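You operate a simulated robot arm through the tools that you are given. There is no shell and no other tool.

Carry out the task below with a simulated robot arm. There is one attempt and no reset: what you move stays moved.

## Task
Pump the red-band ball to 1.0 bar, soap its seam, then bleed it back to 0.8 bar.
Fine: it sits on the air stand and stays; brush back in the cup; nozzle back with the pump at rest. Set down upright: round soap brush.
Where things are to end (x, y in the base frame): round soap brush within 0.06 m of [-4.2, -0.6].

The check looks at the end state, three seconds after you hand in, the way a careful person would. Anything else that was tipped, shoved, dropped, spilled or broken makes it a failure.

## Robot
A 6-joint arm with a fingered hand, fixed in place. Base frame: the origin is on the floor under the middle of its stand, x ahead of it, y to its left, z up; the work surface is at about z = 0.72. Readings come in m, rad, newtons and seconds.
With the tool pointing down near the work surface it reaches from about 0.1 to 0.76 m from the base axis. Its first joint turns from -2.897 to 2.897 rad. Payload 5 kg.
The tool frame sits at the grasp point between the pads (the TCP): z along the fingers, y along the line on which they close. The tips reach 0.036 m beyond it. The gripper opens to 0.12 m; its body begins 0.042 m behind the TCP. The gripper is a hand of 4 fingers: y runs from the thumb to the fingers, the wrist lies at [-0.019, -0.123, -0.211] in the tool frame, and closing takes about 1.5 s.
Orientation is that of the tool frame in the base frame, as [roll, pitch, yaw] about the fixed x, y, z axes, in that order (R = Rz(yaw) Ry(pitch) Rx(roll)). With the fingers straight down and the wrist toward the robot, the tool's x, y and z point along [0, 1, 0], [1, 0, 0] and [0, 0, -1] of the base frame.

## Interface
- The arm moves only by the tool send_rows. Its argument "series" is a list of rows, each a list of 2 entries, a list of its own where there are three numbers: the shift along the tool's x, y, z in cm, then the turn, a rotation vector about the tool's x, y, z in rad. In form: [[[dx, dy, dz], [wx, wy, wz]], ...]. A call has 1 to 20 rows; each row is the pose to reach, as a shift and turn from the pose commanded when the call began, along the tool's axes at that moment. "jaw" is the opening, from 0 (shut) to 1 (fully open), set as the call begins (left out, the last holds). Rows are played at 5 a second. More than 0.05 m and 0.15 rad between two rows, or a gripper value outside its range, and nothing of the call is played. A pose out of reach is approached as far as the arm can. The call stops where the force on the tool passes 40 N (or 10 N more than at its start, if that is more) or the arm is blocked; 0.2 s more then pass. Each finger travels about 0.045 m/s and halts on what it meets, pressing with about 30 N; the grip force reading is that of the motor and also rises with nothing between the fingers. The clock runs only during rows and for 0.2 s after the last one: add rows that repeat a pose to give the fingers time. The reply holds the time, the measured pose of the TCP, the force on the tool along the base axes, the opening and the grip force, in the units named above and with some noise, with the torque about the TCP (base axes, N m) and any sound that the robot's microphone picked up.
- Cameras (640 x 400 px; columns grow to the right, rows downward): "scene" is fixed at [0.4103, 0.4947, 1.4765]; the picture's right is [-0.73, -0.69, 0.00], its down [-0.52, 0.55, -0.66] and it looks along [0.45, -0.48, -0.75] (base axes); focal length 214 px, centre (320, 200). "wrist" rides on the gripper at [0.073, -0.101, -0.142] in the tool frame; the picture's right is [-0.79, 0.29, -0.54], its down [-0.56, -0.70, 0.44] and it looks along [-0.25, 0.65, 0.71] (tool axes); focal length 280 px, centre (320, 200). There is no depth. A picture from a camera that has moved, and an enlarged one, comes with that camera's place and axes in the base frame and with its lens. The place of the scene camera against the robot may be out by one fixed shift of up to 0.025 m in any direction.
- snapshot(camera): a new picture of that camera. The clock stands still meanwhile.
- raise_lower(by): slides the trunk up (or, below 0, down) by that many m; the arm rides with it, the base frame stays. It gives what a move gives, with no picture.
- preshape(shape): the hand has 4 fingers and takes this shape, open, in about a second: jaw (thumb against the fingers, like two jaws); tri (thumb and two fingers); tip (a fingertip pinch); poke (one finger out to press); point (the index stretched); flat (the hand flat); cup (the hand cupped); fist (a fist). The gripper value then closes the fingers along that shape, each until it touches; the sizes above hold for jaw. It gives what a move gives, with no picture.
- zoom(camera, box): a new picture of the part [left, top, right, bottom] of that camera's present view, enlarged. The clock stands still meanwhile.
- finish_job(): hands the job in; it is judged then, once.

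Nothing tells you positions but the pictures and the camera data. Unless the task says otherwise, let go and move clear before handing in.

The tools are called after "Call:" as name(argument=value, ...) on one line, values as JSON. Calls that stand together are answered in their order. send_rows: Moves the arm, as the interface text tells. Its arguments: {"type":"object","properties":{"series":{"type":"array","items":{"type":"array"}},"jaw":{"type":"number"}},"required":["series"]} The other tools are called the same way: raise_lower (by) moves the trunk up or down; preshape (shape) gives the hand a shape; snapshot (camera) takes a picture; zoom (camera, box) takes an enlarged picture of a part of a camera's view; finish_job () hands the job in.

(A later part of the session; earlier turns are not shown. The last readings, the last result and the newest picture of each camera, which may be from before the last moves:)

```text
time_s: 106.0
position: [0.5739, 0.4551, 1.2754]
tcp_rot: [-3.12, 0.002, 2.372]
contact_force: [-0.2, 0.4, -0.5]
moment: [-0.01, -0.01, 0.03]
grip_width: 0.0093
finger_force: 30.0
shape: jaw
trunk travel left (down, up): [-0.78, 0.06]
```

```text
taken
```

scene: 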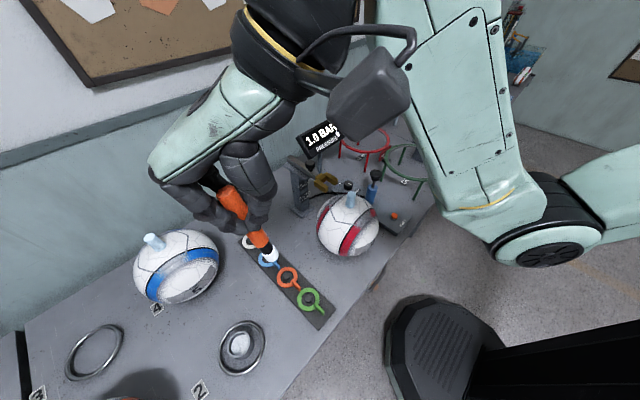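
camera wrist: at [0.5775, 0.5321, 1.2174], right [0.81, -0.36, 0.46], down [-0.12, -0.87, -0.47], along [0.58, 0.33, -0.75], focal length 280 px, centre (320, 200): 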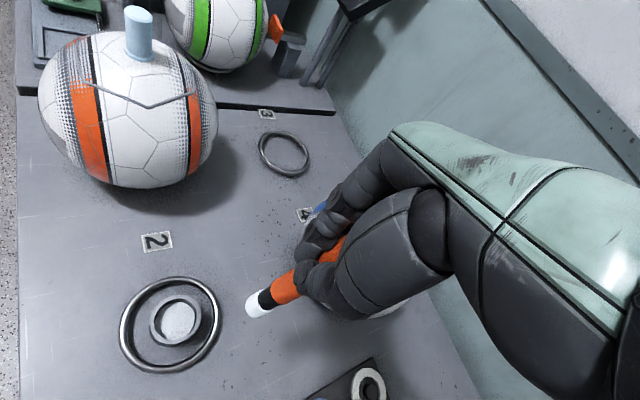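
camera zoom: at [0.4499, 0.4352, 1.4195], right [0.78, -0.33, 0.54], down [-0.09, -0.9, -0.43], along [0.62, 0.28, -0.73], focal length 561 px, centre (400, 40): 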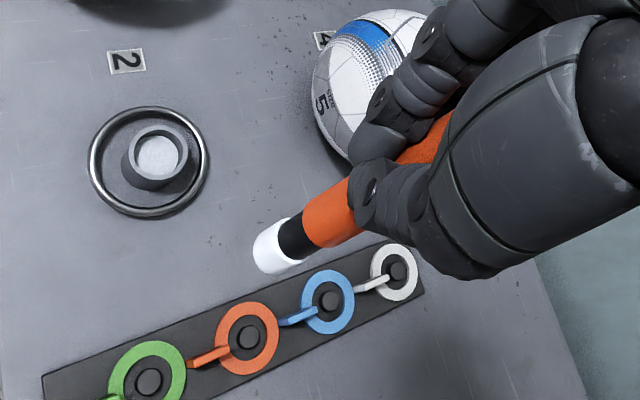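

The brush tilts slightly toward the thumb (about 0.16 rad), which I'll compensate by tilting the hand. I carry it over to the left-near corner of the seam, staying above the ball.

Call:
send_rows(series=[[[-2.3, -2.4, 1.7], [0, 0, 0.061]], [[-4.6, -4.8, 3.4], [0, 0, 0.122]], [[-7.0, -7.2, 5.2], [0, 0, 0.184]], [[-9.3, -9.6, 6.9], [0, 0, 0.245]], [[-11.6, -12.0, 8.6], [0, 0, 0.306]], [[-13.9, -14.4, 10.3], [0, 0, 0.367]], [[-16.2, -16.8, 12.0], [0, 0, 0.428]], [[-18.6, -19.2, 13.8], [0, 0, 0.49]], [[-20.9, -21.55, 15.0], [0, 0, 0.551]]])

Call:
send_rows(series=[[[0, 0, 0], [-0.08, 0, 0]], [[0, 0, 0], [-0.16, 0, 0]]])

Call:
snapshot(camera="wrist")

Call:
zoom(camera="scene", box=[290, 130, 430, 260])

```text
time_s: 108.0
position: [0.5706, 0.1505, 1.1306]
tcp_rot: [-3.123, 0.011, 1.822]
contact_force: [0.3, -0.8, 0.1]
moment: [0.03, 0.0, 0.02]
grip_width: 0.0095
finger_force: 29.7
shape: jaw
trunk travel left (down, up): [-0.78, 0.06]
```

```text
time_s: 108.6
position: [0.5703, 0.1498, 1.1299]
tcp_rot: [2.999, 0.011, 1.823]
contact_force: [-0.2, -1.1, -0.2]
moment: [0.06, 0.0, -0.01]
grip_width: 0.0096
finger_force: 29.6
shape: jaw
trunk travel left (down, up): [-0.78, 0.06]
```

```text
taken
camera wrist: at [0.4332, 0.1926, 1.2555], right [0.4, -0.71, 0.59], down [-0.47, -0.71, -0.53], along [0.79, -0.06, -0.61], focal length 280 px, centre (320, 200)
```

wrist: 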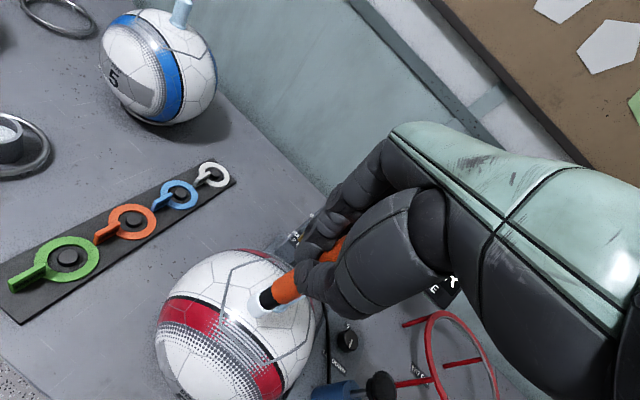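

```text
3.08 times, centred on (360, 195) of scene
camera zoom: at [0.4103, 0.4947, 1.4765], right [-0.73, -0.69, 0.0], down [-0.52, 0.55, -0.66], along [0.45, -0.48, -0.75], focal length 660 px, centre (197, 215)
```

zoom: 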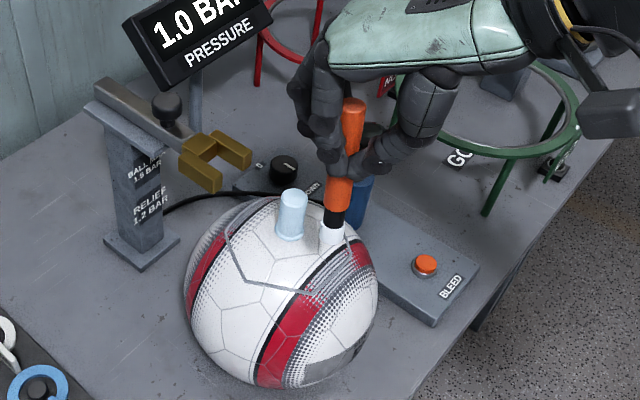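

The tip is now near (0.571, 0.148, 1.01), vertical and foamy. I bring it to about 1.5 cm above the seam's left-near corner and look closely.

Call:
send_rows(series=[[[0.3, -0.2, 2.5], [0, 0, 0]], [[0.5, -0.4, 5], [0, 0, 0]], [[0.7, -0.6, 6.6], [0, 0, 0]]])

Call:
zoom(camera="wrist", box=[170, 220, 330, 340])

Call:
zoom(camera="scene", box=[330, 170, 400, 230])

```text
time_s: 109.4
position: [0.5723, 0.1591, 1.0629]
tcp_rot: [3.001, 0.013, 1.824]
contact_force: [-0.4, 0.0, -0.6]
moment: [-0.01, 0.01, -0.03]
grip_width: 0.0094
finger_force: 29.9
shape: jaw
trunk travel left (down, up): [-0.78, 0.06]
```

```text
3.33 times, centred on (250, 280) of wrist
camera zoom: at [0.4358, 0.2004, 1.1891], right [0.4, -0.71, 0.59], down [-0.47, -0.71, -0.53], along [0.79, -0.06, -0.61], focal length 935 px, centre (553, -67)
```

zoom: 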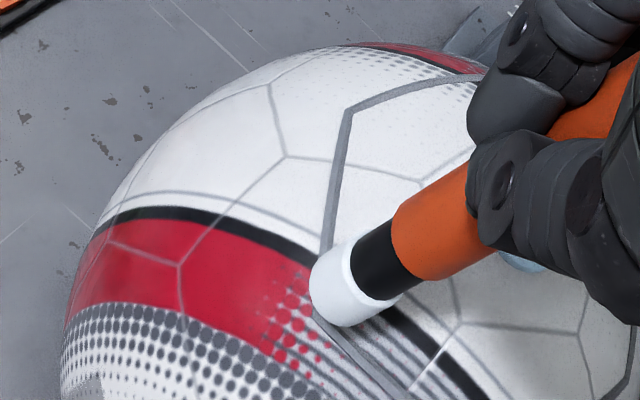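

```text
6.67 times, centred on (365, 200) of scene
camera zoom: at [0.4103, 0.4947, 1.4765], right [-0.73, -0.69, 0.0], down [-0.52, 0.55, -0.66], along [0.45, -0.48, -0.75], focal length 1430 px, centre (20, 200)
```

zoom: 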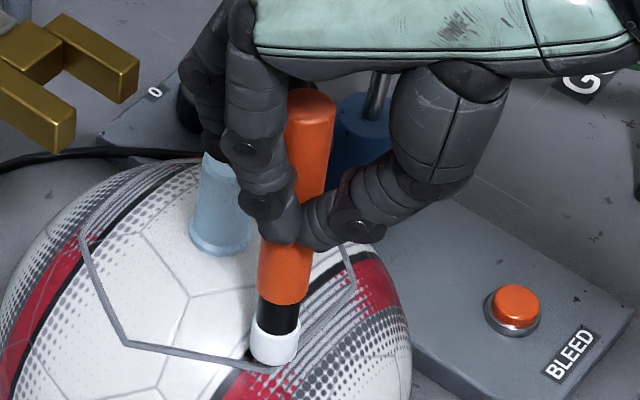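

The tip sits right over the seam's corner. I lower in 3 mm steps to a light touch.

Call:
send_rows(series=[[[0, -0.07, 0.5], [0, 0, 0]], [[0, -0.14, 1.0], [0, 0, 0]], [[0, -0.19, 1.3], [0, 0, 0]], [[0, -0.23, 1.6], [0, 0, 0]]])

Call:
zoom(camera="wrist", box=[170, 220, 330, 340])

Call:
zoom(camera="scene", box=[330, 170, 400, 230])

```text
time_s: 110.4
position: [0.5715, 0.1585, 1.0482]
tcp_rot: [3.0, 0.012, 1.822]
contact_force: [-0.6, 0.0, 1.1]
moment: [-0.01, 0.05, 0.01]
grip_width: 0.0093
finger_force: 30.4
shape: jaw
trunk travel left (down, up): [-0.78, 0.06]
```

```text
3.33 times, centred on (250, 280) of wrist
camera zoom: at [0.4354, 0.2002, 1.1733], right [0.4, -0.71, 0.59], down [-0.47, -0.71, -0.53], along [0.79, -0.06, -0.61], focal length 935 px, centre (553, -67)
```

zoom: 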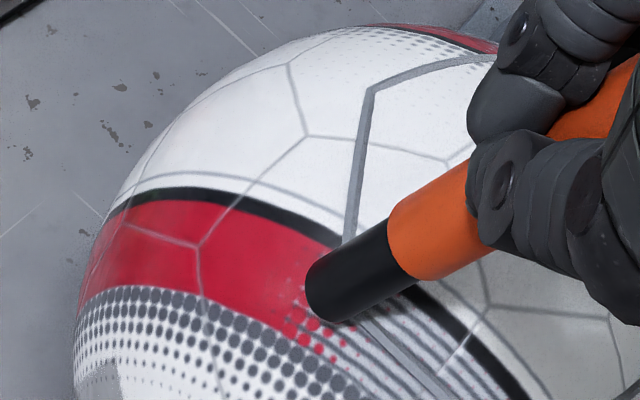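

```text
6.67 times, centred on (365, 200) of scene
camera zoom: at [0.4103, 0.4947, 1.4765], right [-0.73, -0.69, 0.0], down [-0.52, 0.55, -0.66], along [0.45, -0.48, -0.75], focal length 1430 px, centre (20, 200)
```

zoom: 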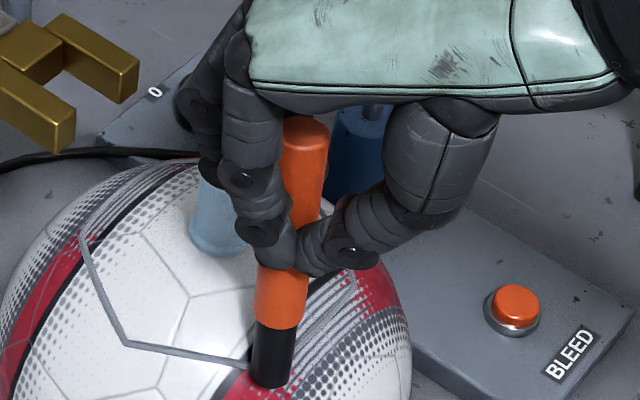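

The foam disappears the moment it touches, at only 1 N. I drag along the near seam edge from corner to corner while touching, to see what changes.

Call:
send_rows(series=[[[-1.8, -0.37, -0.34], [0, 0, 0]], [[-3.5, -0.82, -0.6], [0, 0, 0]], [[-5.2, -1.33, -0.48], [0, 0, 0]], [[-6.8, -1.8, -0.14], [0, 0, 0]]])

Call:
zoom(camera="wrist", box=[170, 180, 330, 320])

Call:
zoom(camera="scene", box=[330, 170, 400, 230])

```text
time_s: 111.4
position: [0.5718, 0.0879, 1.0477]
tcp_rot: [2.999, 0.012, 1.823]
contact_force: [0.6, 0.1, 0.5]
moment: [0.0, 0.01, -0.01]
grip_width: 0.0094
finger_force: 30.1
shape: jaw
trunk travel left (down, up): [-0.78, 0.06]
```

```text
2.86 times, centred on (250, 250) of wrist
camera zoom: at [0.4351, 0.1287, 1.1735], right [0.4, -0.71, 0.59], down [-0.47, -0.71, -0.53], along [0.79, -0.06, -0.61], focal length 801 px, centre (520, 57)
```

zoom: 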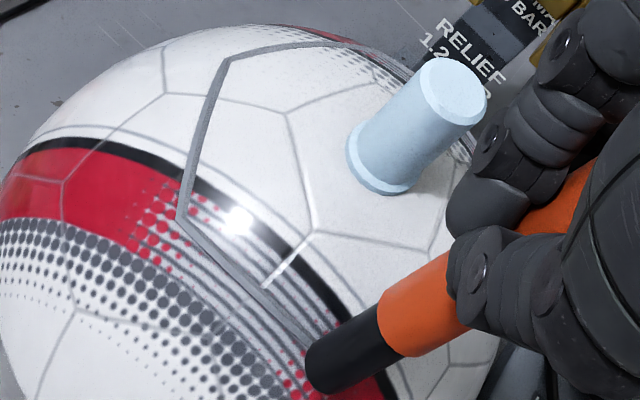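

```text
6.67 times, centred on (365, 200) of scene
camera zoom: at [0.4103, 0.4947, 1.4765], right [-0.73, -0.69, 0.0], down [-0.52, 0.55, -0.66], along [0.45, -0.48, -0.75], focal length 1430 px, centre (20, 200)
```

zoom: 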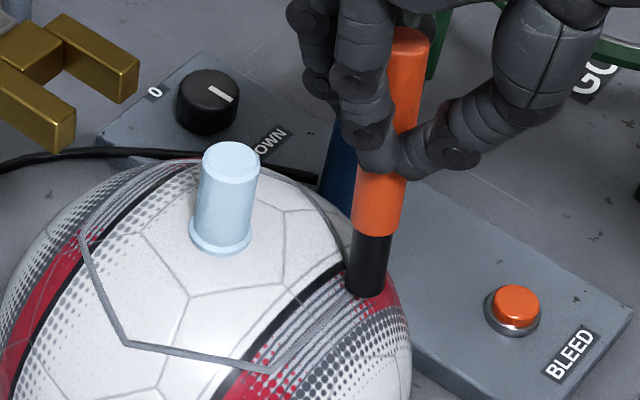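

The drag was on line from corner to corner with only light force. I lift off and zoom strongly on the seam to look for any trace of soap.

Call:
send_rows(series=[[[0, -0.3, 2.5], [0, 0, 0]], [[-2, -2.5, -4.0], [0, 0, 0]], [[-4, -5, -7.0], [0, 0, 0]]])

Call:
snapshot(camera="wrist")

Call:
zoom(camera="scene", box=[340, 185, 380, 225])

```text
refused: row 2 steps farther than a row can; nothing moved
```

```text
taken
camera wrist: at [0.4351, 0.1287, 1.1735], right [0.4, -0.71, 0.59], down [-0.47, -0.71, -0.53], along [0.79, -0.06, -0.61], focal length 280 px, centre (320, 200)
```

wrist: 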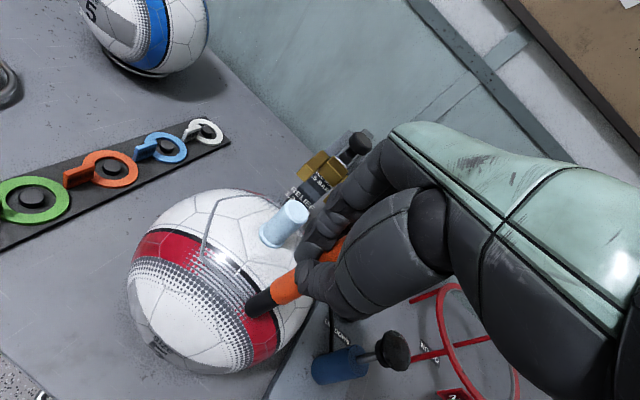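

```text
10.00 times, centred on (360, 205) of scene
camera zoom: at [0.4103, 0.4947, 1.4765], right [-0.73, -0.69, 0.0], down [-0.52, 0.55, -0.66], along [0.45, -0.48, -0.75], focal length 2145 px, centre (-80, 150)
```

zoom: 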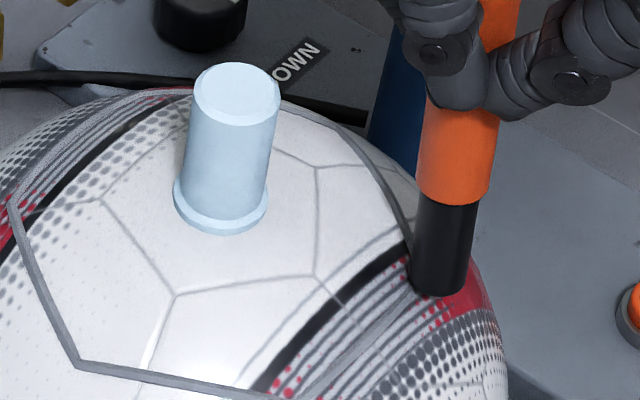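

That call was refused (good: its first row would also have gone the wrong way). I lift correctly now, upward and back.

Call:
send_rows(series=[[[0, 0.3, -2], [0, 0, 0]], [[0, 0.6, -4], [0, 0, 0]], [[-2, -2, -6], [0, 0, 0]], [[-4, -5, -7], [0, 0, 0]]])

Call:
zoom(camera="wrist", box=[120, 130, 280, 270])

Call:
zoom(camera="scene", box=[340, 185, 390, 235])

```text
time_s: 112.4
position: [0.5226, 0.0353, 1.1094]
tcp_rot: [2.999, 0.012, 1.822]
contact_force: [0.0, 0.3, -1.6]
moment: [0.02, -0.02, 0.03]
grip_width: 0.0096
finger_force: 30.5
shape: jaw
trunk travel left (down, up): [-0.78, 0.06]
```

```text
2.86 times, centred on (200, 200) of wrist
camera zoom: at [0.3859, 0.0761, 1.2362], right [0.4, -0.71, 0.59], down [-0.47, -0.71, -0.53], along [0.79, -0.06, -0.61], focal length 801 px, centre (663, 200)
```

zoom: 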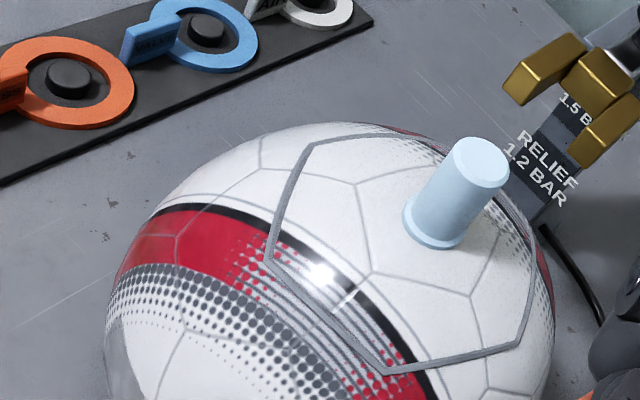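

```text
8.00 times, centred on (365, 210) of scene
camera zoom: at [0.4103, 0.4947, 1.4765], right [-0.73, -0.69, 0.0], down [-0.52, 0.55, -0.66], along [0.45, -0.48, -0.75], focal length 1716 px, centre (-40, 120)
```

zoom: 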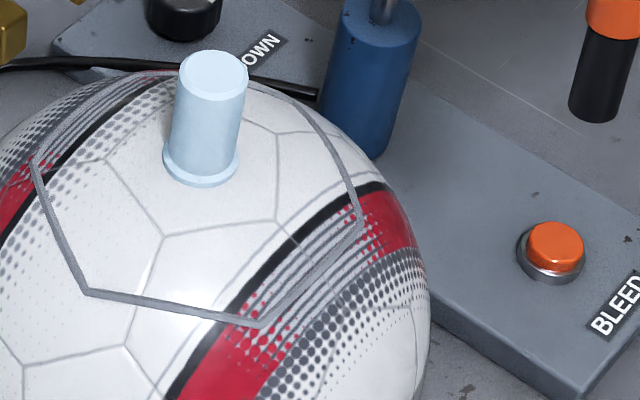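

There's still no visible trace, and the refined seam centre is about (0.633, 0.121), so my strokes ran a few mm outside the line. I'll reload in the cup without letting go, and then paint the full hexagon more precisely.

Call:
send_rows(series=[[[4.06, 0.49, 0.07], [0, 0.0081, -0.0564]], [[8.12, 0.99, 0.14], [0, 0.0162, -0.1128]], [[12.18, 1.48, 0.21], [0, 0.0243, -0.1692]], [[16.24, 1.98, 0.28], [0, 0.0324, -0.2256]], [[20.3, 2.47, 0.36], [0, 0.0405, -0.282]], [[24.36, 2.96, 0.43], [0, 0.0486, -0.3384]], [[28.42, 3.46, 0.5], [0, 0.0567, -0.3948]], [[32.48, 3.95, 0.57], [0, 0.0648, -0.4512]], [[36.5, 4.45, 0.64], [0, 0.0728, -0.5078]], [[39.48, 8.01, 1.15], [0, 0.0728, -0.5078]], [[42.46, 11.57, 1.66], [0, 0.0728, -0.5078]], [[45.44, 15.13, 2.17], [0, 0.0728, -0.5078]], [[48.42, 18.69, 2.68], [0, 0.0728, -0.5078]], [[51.4, 22.25, 3.19], [0, 0.0728, -0.5078]]])

Call:
zoom(camera="wrist", box=[160, 180, 400, 380])

```text
time_s: 115.4
position: [0.6125, 0.5916, 1.1013]
tcp_rot: [3.007, 0.01, 2.335]
contact_force: [0.7, 0.7, -1.1]
moment: [0.0, -0.04, 0.03]
grip_width: 0.0093
finger_force: 29.8
shape: jaw
trunk travel left (down, up): [-0.78, 0.06]
```

```text
2.00 times, centred on (280, 280) of wrist
camera zoom: at [0.4736, 0.5615, 1.2282], right [0.7, -0.42, 0.58], down [-0.07, -0.85, -0.53], along [0.71, 0.33, -0.62], focal length 561 px, centre (400, 40)
```

zoom: 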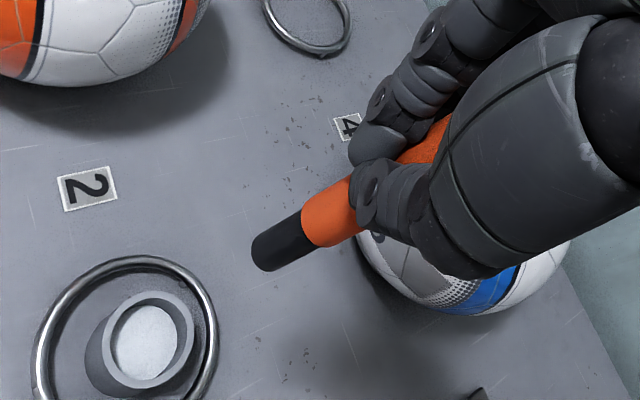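

The tip hangs about 4 mm from the cup's centre line. I correct and lower into the suds.

Call:
send_rows(series=[[[-0.4, 0, 0], [0, 0, 0]]])

Call:
raise_lower(by=-0.15)

Call:
zoom(camera="wrist", box=[160, 180, 400, 380])

```text
time_s: 115.8
position: [0.614, 0.5869, 1.1021]
tcp_rot: [3.006, 0.009, 2.335]
contact_force: [0.2, -0.3, -0.3]
moment: [0.01, 0.02, 0.03]
grip_width: 0.0094
finger_force: 29.9
shape: jaw
trunk travel left (down, up): [-0.78, 0.06]
```

```text
time_s: 117.6
position: [0.6149, 0.5859, 0.9536]
tcp_rot: [3.005, 0.011, 2.333]
contact_force: [0.4, 0.6, -0.1]
moment: [0.02, 0.02, -0.02]
grip_width: 0.0093
finger_force: 30.1
shape: jaw
trunk travel left (down, up): [-0.63, 0.21]
```

```text
2.00 times, centred on (280, 280) of wrist
camera zoom: at [0.4761, 0.5564, 1.0795], right [0.7, -0.42, 0.58], down [-0.07, -0.85, -0.53], along [0.71, 0.33, -0.62], focal length 561 px, centre (400, 40)
```

zoom: 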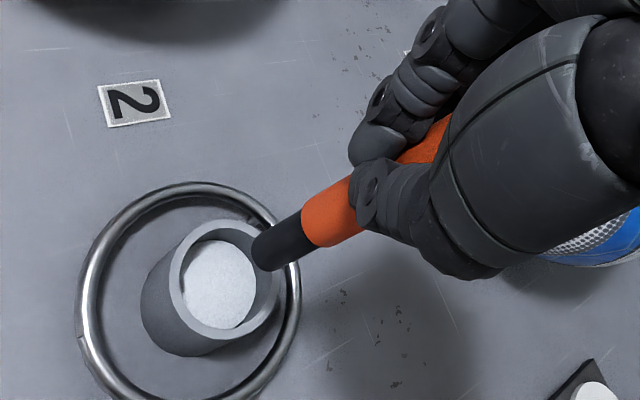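

Well aligned. I dip it in.

Call:
raise_lower(by=-0.085)

Call:
zoom(camera="wrist", box=[160, 180, 400, 380])

```text
time_s: 118.8
position: [0.6143, 0.5866, 0.8685]
tcp_rot: [3.006, 0.012, 2.334]
contact_force: [-0.7, 0.2, -0.3]
moment: [0.02, 0.01, 0.01]
grip_width: 0.0094
finger_force: 30.3
shape: jaw
trunk travel left (down, up): [-0.545, 0.295]
```

```text
2.00 times, centred on (280, 280) of wrist
camera zoom: at [0.476, 0.5563, 0.9946], right [0.7, -0.42, 0.58], down [-0.07, -0.85, -0.53], along [0.72, 0.33, -0.62], focal length 561 px, centre (400, 40)
```

zoom: 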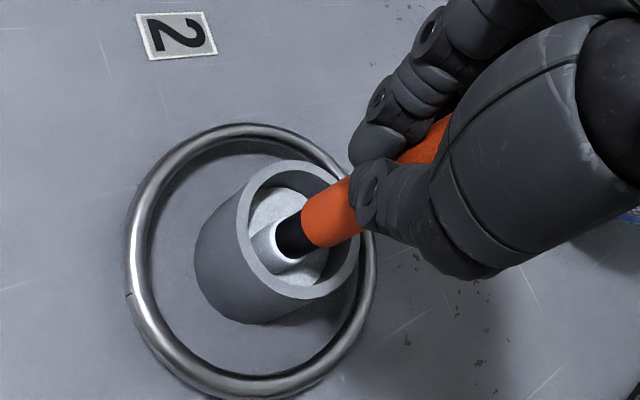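

The tip is white with suds again. I lift it out and return to the ball with the same path reversed.

Call:
raise_lower(by=0.235)

Call:
zoom(camera="wrist", box=[160, 180, 400, 380])

```text
time_s: 121.3
position: [0.6156, 0.5858, 1.1018]
tcp_rot: [3.007, 0.009, 2.335]
contact_force: [0.9, 0.1, -0.5]
moment: [0.01, 0.01, 0.0]
grip_width: 0.0095
finger_force: 30.0
shape: jaw
trunk travel left (down, up): [-0.78, 0.06]
```

```text
2.00 times, centred on (280, 280) of wrist
camera zoom: at [0.4762, 0.5565, 1.2292], right [0.7, -0.42, 0.58], down [-0.07, -0.85, -0.53], along [0.71, 0.33, -0.62], focal length 561 px, centre (400, 40)
```

zoom: 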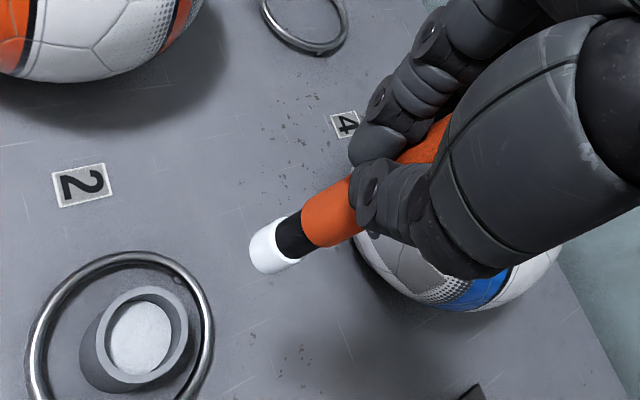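

Loaded with foam again. I carry it back to just above the left-near seam corner.

Call:
send_rows(series=[[[-0.74, -4.56, -0.62], [0, 0, 0]], [[-1.47, -9.12, -1.23], [0, 0, 0]], [[-2.21, -13.68, -1.85], [0, 0, 0]], [[-2.94, -18.24, -2.46], [0, 0, 0]], [[-3.68, -22.8, -3.08], [0, 0, 0]], [[-7.77, -24.41, -3.3], [0, -0.0115, 0.0847]], [[-11.87, -26.02, -3.52], [0, -0.0229, 0.1695]], [[-15.96, -27.63, -3.74], [0, -0.0344, 0.2542]], [[-20.05, -29.23, -3.95], [0, -0.0458, 0.3389]], [[-24.15, -30.84, -4.17], [0, -0.0573, 0.4237]], [[-28.24, -32.45, -4.39], [0, -0.0687, 0.5084]]])

Call:
zoom(camera="wrist", box=[170, 220, 330, 340])

Call:
zoom(camera="scene", box=[320, 160, 400, 230])

```text
time_s: 123.7
position: [0.5731, 0.1541, 1.1036]
tcp_rot: [3.001, 0.006, 1.822]
contact_force: [0.3, -0.6, -0.1]
moment: [0.0, 0.0, -0.04]
grip_width: 0.0095
finger_force: 30.1
shape: jaw
trunk travel left (down, up): [-0.78, 0.06]
```

```text
3.33 times, centred on (250, 280) of wrist
camera zoom: at [0.4374, 0.1959, 1.2317], right [0.4, -0.71, 0.58], down [-0.47, -0.7, -0.53], along [0.79, -0.06, -0.61], focal length 935 px, centre (553, -67)
```

zoom: 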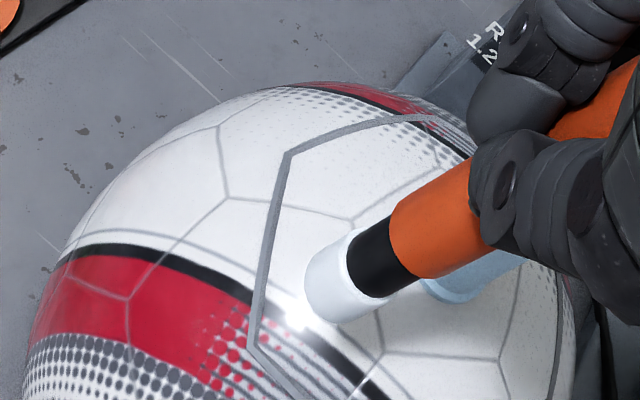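

```text
5.71 times, centred on (360, 195) of scene
camera zoom: at [0.4103, 0.4947, 1.4765], right [-0.73, -0.69, 0.0], down [-0.52, 0.55, -0.66], along [0.45, -0.48, -0.75], focal length 1226 px, centre (91, 229)
```

zoom: 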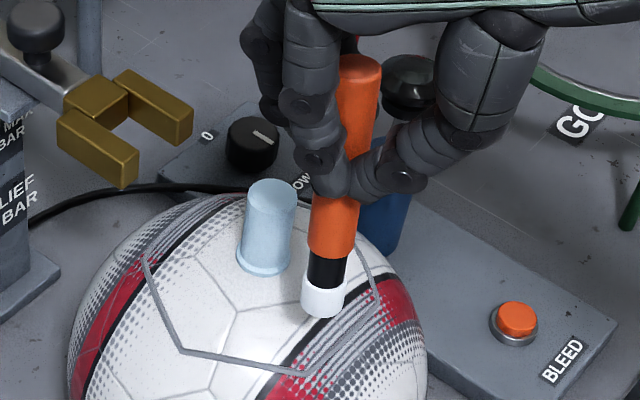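

The tip hangs above the corner with plenty of foam. I go down to just above contact.

Call:
send_rows(series=[[[0.05, -0.25, 2.4], [0, 0, 0]], [[0.08, -0.5, 4.6], [0, 0, 0]]])

Call:
zoom(camera="wrist", box=[170, 220, 330, 340])

```text
time_s: 124.3
position: [0.5752, 0.1569, 1.0583]
tcp_rot: [3.002, 0.008, 1.823]
contact_force: [0.7, -0.3, -0.9]
moment: [0.01, -0.01, -0.01]
grip_width: 0.0092
finger_force: 29.7
shape: jaw
trunk travel left (down, up): [-0.78, 0.06]
```

```text
3.33 times, centred on (250, 280) of wrist
camera zoom: at [0.4394, 0.1974, 1.1851], right [0.4, -0.71, 0.58], down [-0.47, -0.7, -0.53], along [0.79, -0.06, -0.61], focal length 935 px, centre (553, -67)
```

zoom: 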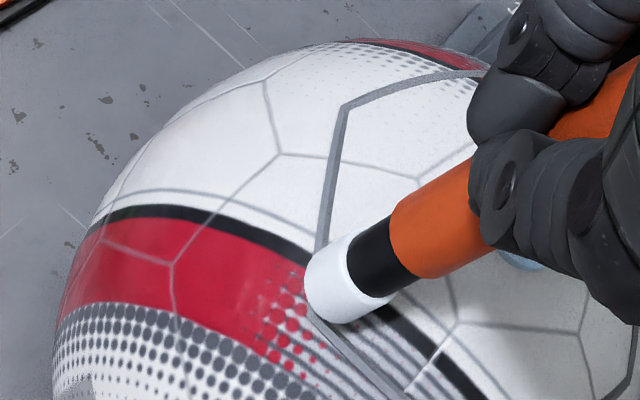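

The tip is right over the corner, about 1 cm up. Now one continuous light stroke round the whole hexagon: down, six edges, and lift.

Call:
send_rows(series=[[[-0.07, -0.13, 1.12], [0, 0, 0]], [[-2.33, -0.61, 0.6], [0, 0, 0]], [[-4.56, -1.17, 0.52], [0, 0, 0]], [[-6.8, -1.76, 0.9], [0, 0, 0]], [[-8.42, -0.01, 0.69], [0, 0, 0]], [[-10.06, 1.71, 0.92], [0, 0, 0]], [[-11.64, 3.3, 1.61], [0, 0, 0]], [[-11.01, 5.36, 1.44], [0, 0, 0]], [[-10.34, 7.37, 1.73], [0, 0, 0]], [[-9.62, 9.17, 2.2], [0, 0, 0]], [[-7.39, 9.8, 1.86], [0, 0, 0]], [[-5.16, 10.36, 1.94], [0, 0, 0]], [[-3.03, 10.84, 2.43], [0, 0, 0]], [[-1.45, 9.53, 2.04], [0, 0, 0]], [[0.18, 8.0, 1.82], [0, 0, 0]], [[1.71, 6.43, 2.06], [0, 0, 0]], [[1.13, 4.35, 1.3], [0, 0, 0]], [[0.56, 2.16, 0.99], [0, 0, 0]], [[-0.07, -0.13, 1.12], [0, 0, 0]], [[-0.07, 0.31, -1.98], [0, 0, 0]]])

Call:
zoom(camera="wrist", box=[150, 180, 330, 340])

Call:
zoom(camera="scene", box=[310, 150, 400, 230])

```text
time_s: 128.5
position: [0.5766, 0.1545, 1.0786]
tcp_rot: [3.002, 0.009, 1.822]
contact_force: [0.2, -0.1, -0.8]
moment: [0.01, -0.01, 0.0]
grip_width: 0.0096
finger_force: 29.9
shape: jaw
trunk travel left (down, up): [-0.78, 0.06]
```

```text
2.50 times, centred on (240, 260) of wrist
camera zoom: at [0.4406, 0.1959, 1.2047], right [0.4, -0.71, 0.58], down [-0.47, -0.7, -0.53], along [0.79, -0.06, -0.61], focal length 701 px, centre (520, 50)
```

zoom: 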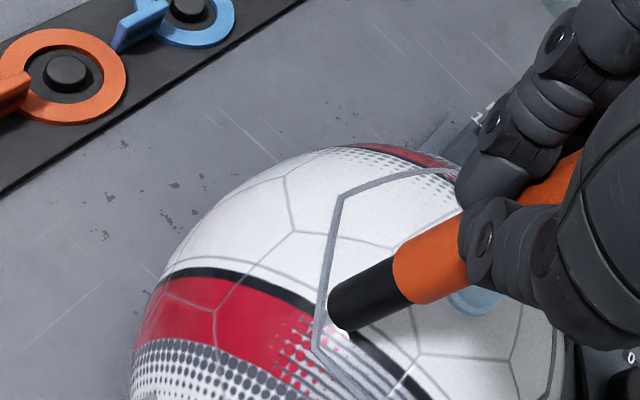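

```text
5.00 times, centred on (355, 190) of scene
camera zoom: at [0.4103, 0.4947, 1.4765], right [-0.73, -0.69, 0.0], down [-0.52, 0.55, -0.66], along [0.45, -0.48, -0.75], focal length 1072 px, centre (145, 250)
```

zoom: 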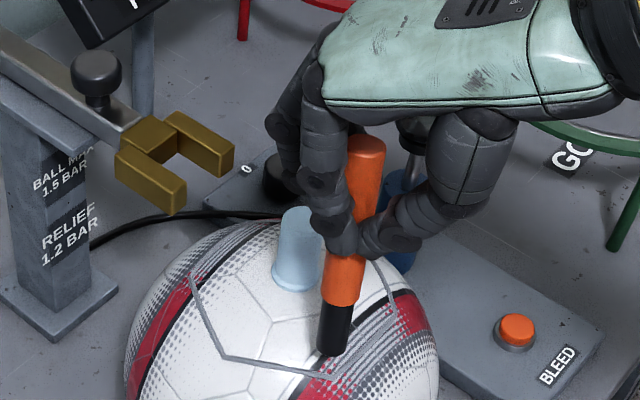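

The loop completed without stopping. I move back to see the whole seam.

Call:
send_rows(series=[[[-2, -3, -2], [0, 0, 0]], [[-5, -6, -3], [0, 0, 0]], [[-9, -7, -3], [0, 0, 0]]])

Call:
zoom(camera="wrist", box=[120, 130, 280, 270])

Call:
zoom(camera="scene", box=[325, 175, 385, 235])

```text
time_s: 129.3
position: [0.5275, 0.0489, 1.0992]
tcp_rot: [3.002, 0.006, 1.823]
contact_force: [-0.6, -0.8, -0.1]
moment: [0.01, 0.0, 0.0]
grip_width: 0.0097
finger_force: 30.2
shape: jaw
trunk travel left (down, up): [-0.78, 0.06]
```

```text
2.86 times, centred on (200, 200) of wrist
camera zoom: at [0.3916, 0.0899, 1.2256], right [0.4, -0.71, 0.58], down [-0.47, -0.7, -0.53], along [0.79, -0.06, -0.61], focal length 801 px, centre (663, 200)
```

zoom: 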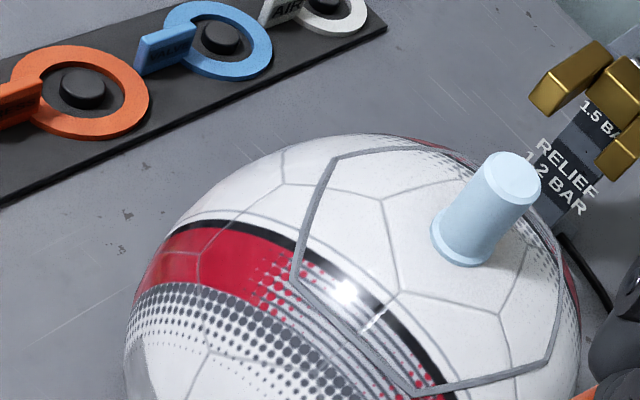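

```text
6.67 times, centred on (355, 205) of scene
camera zoom: at [0.4103, 0.4947, 1.4765], right [-0.73, -0.69, 0.0], down [-0.52, 0.55, -0.66], along [0.45, -0.48, -0.75], focal length 1430 px, centre (87, 167)
```

zoom: 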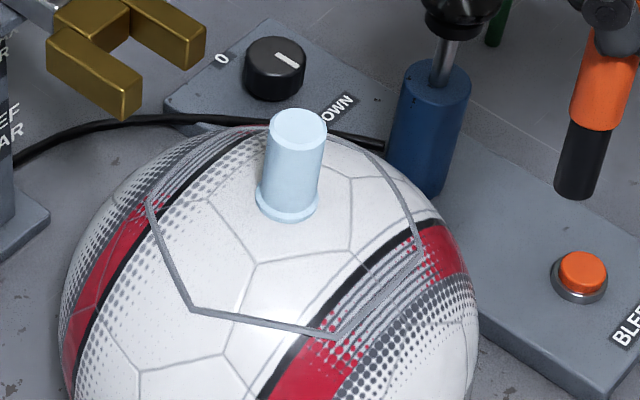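

The ball is undisturbed. I magnify several stretches of the seam to look for a wet or foamy sheen, and compare with an untouched ball.

Call:
zoom(camera="wrist", box=[176, 180, 226, 260])

Call:
zoom(camera="wrist", box=[210, 220, 290, 275])

Call:
zoom(camera="scene", box=[130, 225, 220, 305])

```text
5.00 times, centred on (201, 220) of wrist
camera zoom: at [0.3916, 0.0899, 1.2256], right [0.4, -0.71, 0.58], down [-0.47, -0.7, -0.53], along [0.79, -0.06, -0.61], focal length 1402 px, centre (915, 100)
```

zoom: 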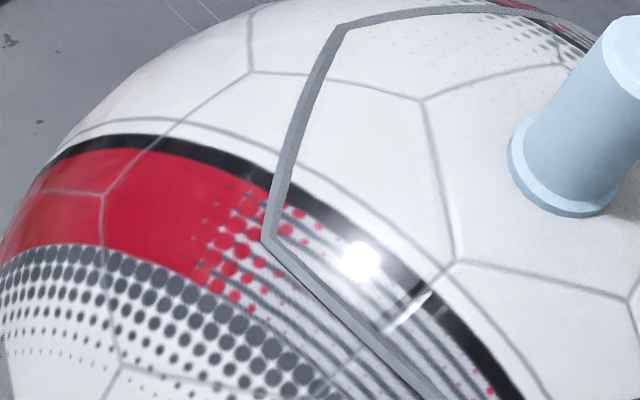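

```text
7.27 times, centred on (250, 248) of wrist
camera zoom: at [0.3916, 0.0899, 1.2256], right [0.4, -0.71, 0.58], down [-0.47, -0.7, -0.53], along [0.79, -0.06, -0.61], focal length 2039 px, centre (829, -146)
```

zoom: 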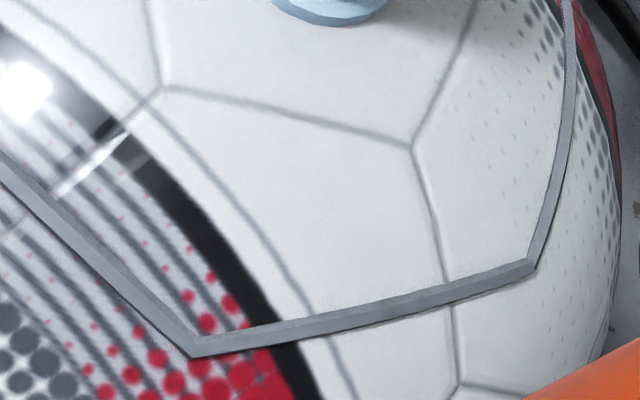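

```text
5.00 times, centred on (175, 265) of scene
camera zoom: at [0.4103, 0.4947, 1.4765], right [-0.73, -0.69, 0.0], down [-0.52, 0.55, -0.66], along [0.45, -0.48, -0.75], focal length 1072 px, centre (1045, -125)
```

zoom: 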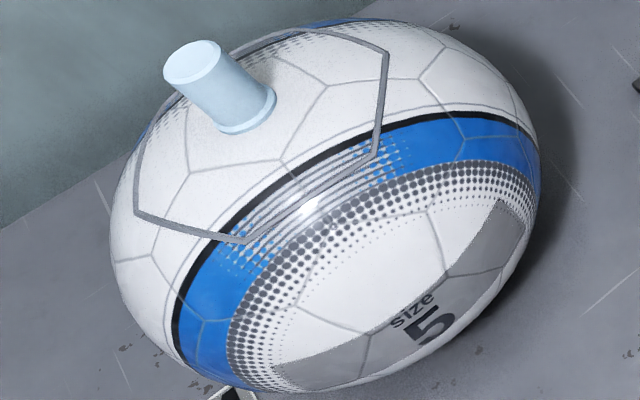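

The seam turns out to be a raised ridge, and with a vertical brush the rim of the bristles touches the ball beside the ridge first. I'll reload once more and lay the bristles square onto the ridge. Back to the cup for suds.

Call:
send_rows(series=[[[3.92, 0.4, 0.06], [0, 0.0081, -0.0564]], [[7.85, 0.81, 0.12], [0, 0.0162, -0.1128]], [[11.77, 1.21, 0.17], [0, 0.0243, -0.1692]], [[15.69, 1.62, 0.23], [0, 0.0324, -0.2256]], [[19.62, 2.02, 0.29], [0, 0.0405, -0.282]], [[23.54, 2.43, 0.35], [0, 0.0486, -0.3384]], [[27.46, 2.83, 0.4], [0, 0.0567, -0.3948]], [[31.39, 3.24, 0.46], [0, 0.0648, -0.4512]], [[35.31, 3.64, 0.52], [0, 0.0728, -0.5078]], [[38.23, 7.24, 1.04], [0, 0.0728, -0.5078]], [[41.16, 10.84, 1.55], [0, 0.0728, -0.5078]], [[44.08, 14.43, 2.07], [0, 0.0728, -0.5078]], [[47.0, 18.03, 2.58], [0, 0.0728, -0.5078]], [[49.93, 21.63, 3.1], [0, 0.0728, -0.5078]]])

Call:
zoom(camera="wrist", box=[160, 180, 400, 380])

```text
time_s: 132.3
position: [0.6166, 0.59, 1.0931]
tcp_rot: [3.006, 0.009, 2.335]
contact_force: [-0.9, 0.0, -1.4]
moment: [-0.01, 0.03, 0.0]
grip_width: 0.0095
finger_force: 30.1
shape: jaw
trunk travel left (down, up): [-0.78, 0.06]
```

```text
2.00 times, centred on (280, 280) of wrist
camera zoom: at [0.4776, 0.5602, 1.2212], right [0.7, -0.42, 0.58], down [-0.07, -0.85, -0.53], along [0.71, 0.33, -0.62], focal length 561 px, centre (400, 40)
```

zoom: 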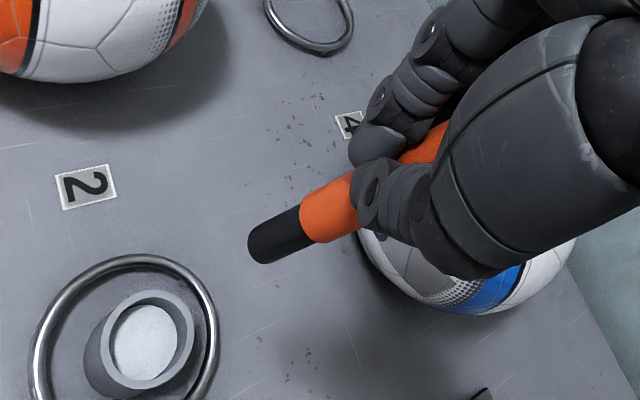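

Call:
send_rows(series=[[[-0.1, -0.4, 0], [0, 0, 0]]])

Call:
raise_lower(by=-0.14)

Call:
zoom(camera="wrist", box=[160, 180, 400, 380])

```text
time_s: 132.7
position: [0.6121, 0.5853, 1.0945]
tcp_rot: [3.005, 0.006, 2.336]
contact_force: [-0.2, -0.1, -0.7]
moment: [0.01, 0.0, 0.0]
grip_width: 0.0099
finger_force: 29.8
shape: jaw
trunk travel left (down, up): [-0.78, 0.06]
```

```text
time_s: 134.3
position: [0.6125, 0.5854, 0.9558]
tcp_rot: [3.006, 0.006, 2.339]
contact_force: [-0.5, 0.8, 0.0]
moment: [-0.02, 0.0, -0.01]
grip_width: 0.0101
finger_force: 30.1
shape: jaw
trunk travel left (down, up): [-0.64, 0.2]
```

```text
2.00 times, centred on (280, 280) of wrist
camera zoom: at [0.4741, 0.555, 1.0819], right [0.7, -0.42, 0.58], down [-0.07, -0.84, -0.53], along [0.71, 0.33, -0.62], focal length 561 px, centre (400, 40)
```

zoom: 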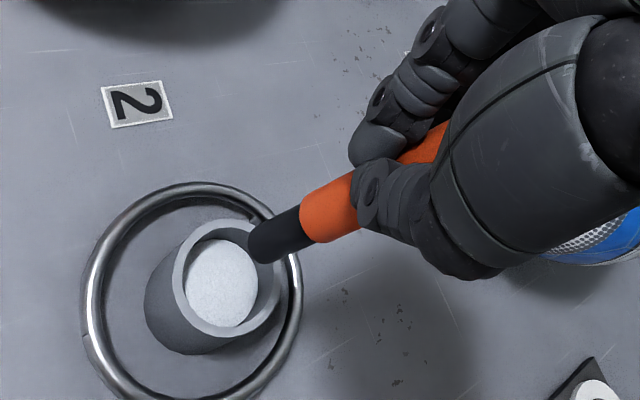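

Call:
raise_lower(by=-0.086)

Call:
zoom(camera="wrist", box=[160, 180, 400, 380])

```text
time_s: 135.6
position: [0.612, 0.5855, 0.8695]
tcp_rot: [3.006, 0.004, 2.336]
contact_force: [-0.4, -0.6, -0.7]
moment: [0.03, 0.05, 0.02]
grip_width: 0.0094
finger_force: 30.6
shape: jaw
trunk travel left (down, up): [-0.554, 0.286]
```

```text
2.00 times, centred on (280, 280) of wrist
camera zoom: at [0.474, 0.5549, 0.9959], right [0.7, -0.42, 0.58], down [-0.07, -0.84, -0.53], along [0.71, 0.33, -0.62], focal length 561 px, centre (400, 40)
```

zoom: 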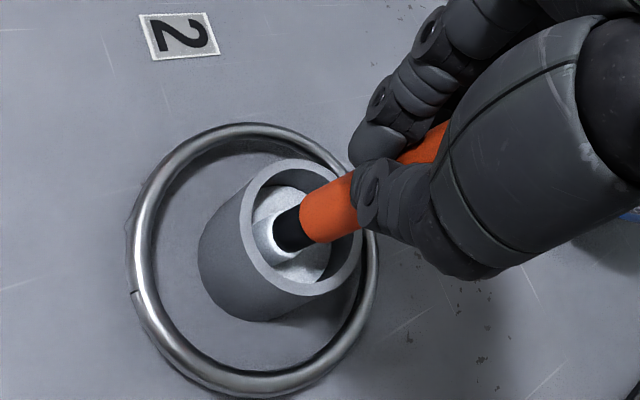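

White foam is on the bristles again. I lift out and go to the near side of the ball, facing it squarely.

Call:
raise_lower(by=0.226)

Call:
send_rows(series=[[[-0.77, -4.51, -0.61], [0, 0, 0]], [[-1.54, -9.01, -1.23], [0, 0, 0]], [[-2.31, -13.52, -1.84], [0, 0, 0]], [[-3.08, -18.02, -2.46], [0, 0, 0]], [[-3.85, -22.53, -3.07], [0, 0, 0]], [[-6.96, -25.01, -3.41], [0, -0.0148, 0.1083]], [[-10.08, -27.49, -3.75], [0, -0.0295, 0.2166]], [[-13.19, -29.97, -4.09], [0, -0.0443, 0.3249]], [[-16.3, -32.46, -4.42], [0, -0.059, 0.4332]], [[-19.41, -34.94, -4.76], [0, -0.0738, 0.5415]], [[-22.53, -37.42, -5.1], [0, -0.0885, 0.6498]], [[-25.64, -39.9, -5.44], [0, -0.1033, 0.7581]]])

Call:
snapshot(camera="wrist")

```text
time_s: 137.9
position: [0.6135, 0.586, 1.0934]
tcp_rot: [3.005, 0.005, 2.336]
contact_force: [0.4, -0.5, -0.7]
moment: [-0.01, -0.01, 0.0]
grip_width: 0.0098
finger_force: 29.9
shape: jaw
trunk travel left (down, up): [-0.78, 0.06]
```

```text
time_s: 140.5
position: [0.5001, 0.122, 1.0973]
tcp_rot: [3.002, 0.004, 1.567]
contact_force: [0.2, 0.7, 0.1]
moment: [0.0, 0.01, 0.02]
grip_width: 0.0093
finger_force: 30.3
shape: jaw
trunk travel left (down, up): [-0.78, 0.06]
```

```text
taken
camera wrist: at [0.3782, 0.1933, 1.2234], right [0.21, -0.79, 0.58], down [-0.63, -0.56, -0.53], along [0.75, -0.26, -0.62], focal length 280 px, centre (320, 200)
```

wrist: 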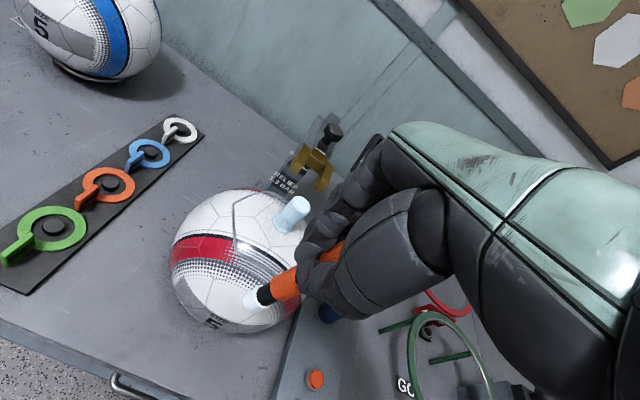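

Facing the near seam edge. I tilt the hand outward about 0.45 rad so the bristles come square to the ball's surface, keeping clear above.

Call:
raise_lower(by=0.05)

Call:
send_rows(series=[[[0, 0, 0], [-0.11, 0, 0]], [[0, 0, 0], [-0.22, 0, 0]], [[0, 0, 0], [-0.33, 0, 0]], [[0, 0, 0], [-0.45, 0, 0]]])

Call:
snapshot(camera="wrist")

Call:
zoom(camera="scene", box=[310, 140, 450, 250])

```text
time_s: 141.4
position: [0.5006, 0.1213, 1.1464]
tcp_rot: [3.002, 0.005, 1.57]
contact_force: [0.3, 0.1, -0.2]
moment: [0.02, 0.01, 0.01]
grip_width: 0.0092
finger_force: 29.4
shape: jaw
trunk travel left (down, up): [-0.83, 0.01]
```

```text
time_s: 142.4
position: [0.5144, 0.1301, 1.1623]
tcp_rot: [2.522, -0.007, 1.568]
contact_force: [0.1, 0.4, 0.7]
moment: [-0.01, 0.02, -0.05]
grip_width: 0.0094
finger_force: 30.0
shape: jaw
trunk travel left (down, up): [-0.83, 0.01]
```

```text
taken
camera wrist: at [0.3471, 0.2018, 1.2207], right [-0.08, -0.79, 0.6], down [-0.31, -0.55, -0.77], along [0.95, -0.25, -0.2], focal length 280 px, centre (320, 200)
```

wrist: 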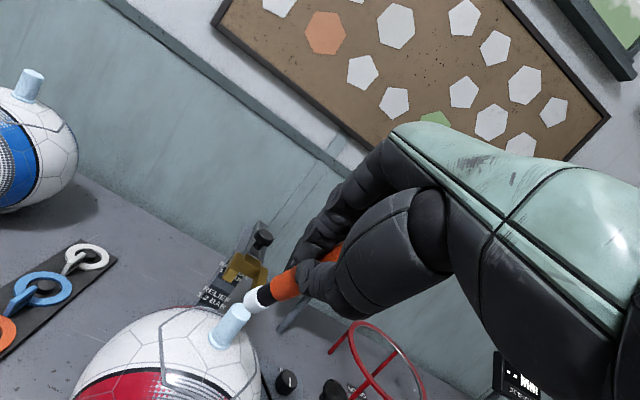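

```text
3.64 times, centred on (380, 195) of scene
camera zoom: at [0.4103, 0.4947, 1.4765], right [-0.73, -0.69, 0.0], down [-0.52, 0.55, -0.66], along [0.45, -0.48, -0.75], focal length 780 px, centre (102, 218)
```

zoom: 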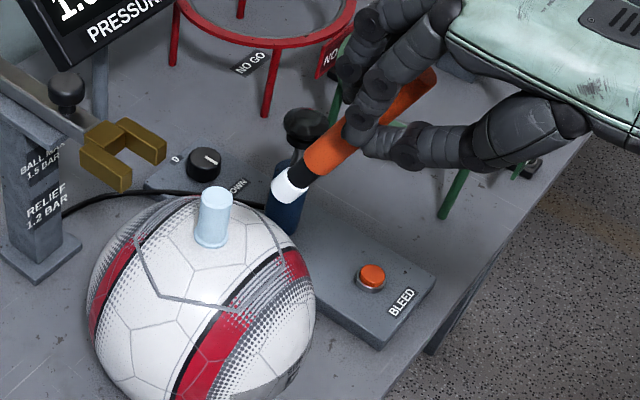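

Call:
send_rows(series=[[[0, 0, 0], [0, 0, 0]], [[0, 0, 0], [0, 0, 0]]])

Call:
snapshot(camera="scene")

```text
time_s: 143.1
position: [0.5137, 0.1305, 1.1608]
tcp_rot: [2.526, -0.006, 1.571]
contact_force: [0.6, -0.6, -0.9]
moment: [0.01, 0.02, -0.04]
grip_width: 0.0095
finger_force: 29.7
shape: jaw
trunk travel left (down, up): [-0.83, 0.01]
```

```text
taken
```

scene: 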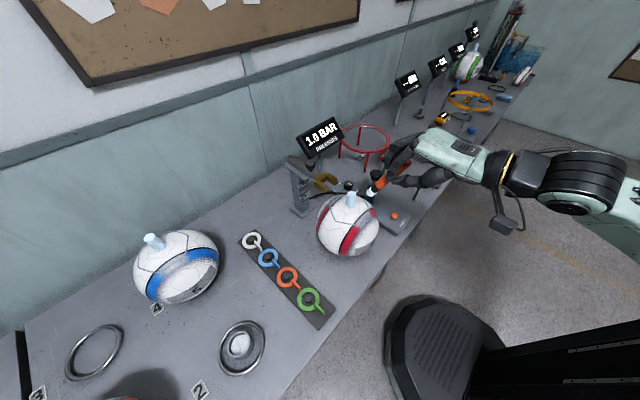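

The pose is steady, with the brush leaning back toward the robot. I bring the tip down to about 2 cm off the middle of the near ridge and check the alignment.

Call:
send_rows(series=[[[-0.53, -2.07, 2.62], [0, 0, 0]], [[-1.07, -4.13, 5.24], [0, 0, 0]], [[-1.6, -6.2, 7.86], [0, 0, 0]]])

Call:
zoom(camera="wrist", box=[170, 220, 330, 360])

Call:
zoom(camera="scene", box=[330, 170, 410, 240])

```text
time_s: 144.1
position: [0.5412, 0.1286, 1.0982]
tcp_rot: [2.452, -0.044, 1.575]
contact_force: [-0.7, 0.5, -0.4]
moment: [-0.02, -0.02, -0.03]
grip_width: 0.0096
finger_force: 29.9
shape: jaw
trunk travel left (down, up): [-0.83, 0.01]
stopped in row 3: the arm was blocked; the commanded pose is now the measured one
```

```text
2.86 times, centred on (250, 290) of wrist
camera zoom: at [0.3707, 0.1975, 1.1459], right [-0.12, -0.81, 0.57], down [-0.26, -0.53, -0.81], along [0.96, -0.24, -0.15], focal length 801 px, centre (520, -57)
```

zoom: 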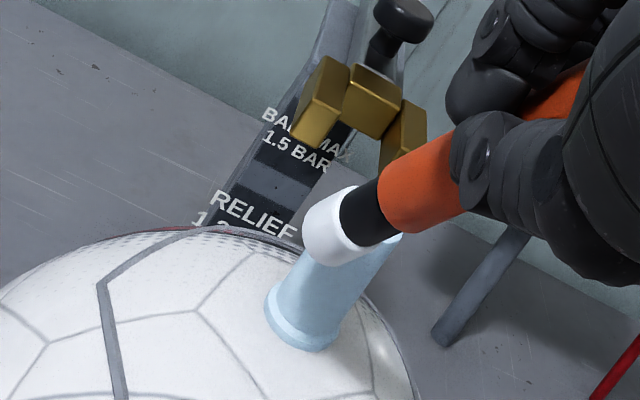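

```text
5.71 times, centred on (370, 205) of scene
camera zoom: at [0.4103, 0.4947, 1.4765], right [-0.73, -0.69, 0.0], down [-0.52, 0.55, -0.66], along [0.45, -0.48, -0.75], focal length 1226 px, centre (34, 171)
```

zoom: 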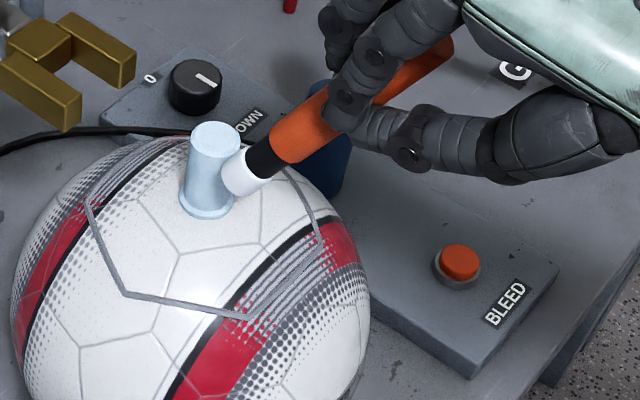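

The arm was blocked there (too folded), and the tip slid close to the valve stem. I back straight up, then take out most of that tilt.

Call:
send_rows(series=[[[0, 1.6, -1.9], [0, 0, 0]], [[0, 3.2, -3.8], [0, 0, 0]]])

Call:
send_rows(series=[[[0, 0, -0.5], [0.12, 0, 0]], [[0, 0, -1], [0.24, 0, 0]], [[0, 0, -1], [0.36, 0, 0]], [[0, 0, -1], [0.48, 0, 0]], [[0, 0, -1], [0.55, 0, 0]]])

Call:
snapshot(camera="wrist")

Call:
zoom(camera="scene", box=[310, 140, 450, 250])

```text
time_s: 144.7
position: [0.5397, 0.1259, 1.1433]
tcp_rot: [2.449, -0.039, 1.57]
contact_force: [0.7, -0.1, 0.1]
moment: [0.02, 0.0, -0.01]
grip_width: 0.0093
finger_force: 30.1
shape: jaw
trunk travel left (down, up): [-0.83, 0.01]
```

```text
time_s: 145.8
position: [0.5341, 0.1249, 1.1529]
tcp_rot: [3.004, -0.04, 1.577]
contact_force: [0.6, 0.4, -0.5]
moment: [-0.03, 0.0, 0.03]
grip_width: 0.0097
finger_force: 30.1
shape: jaw
trunk travel left (down, up): [-0.83, 0.01]
```

```text
taken
camera wrist: at [0.4116, 0.1912, 1.2829], right [0.21, -0.81, 0.54], down [-0.63, -0.54, -0.56], along [0.75, -0.22, -0.63], focal length 280 px, centre (320, 200)
```

wrist: 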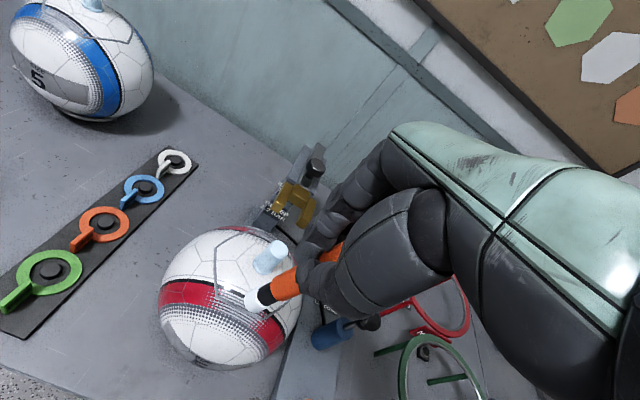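

```text
3.64 times, centred on (380, 195) of scene
camera zoom: at [0.4103, 0.4947, 1.4765], right [-0.73, -0.69, 0.0], down [-0.52, 0.55, -0.66], along [0.45, -0.48, -0.75], focal length 780 px, centre (102, 218)
```

zoom: 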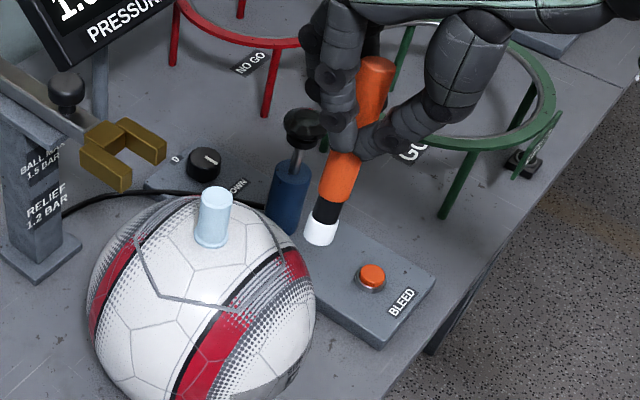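

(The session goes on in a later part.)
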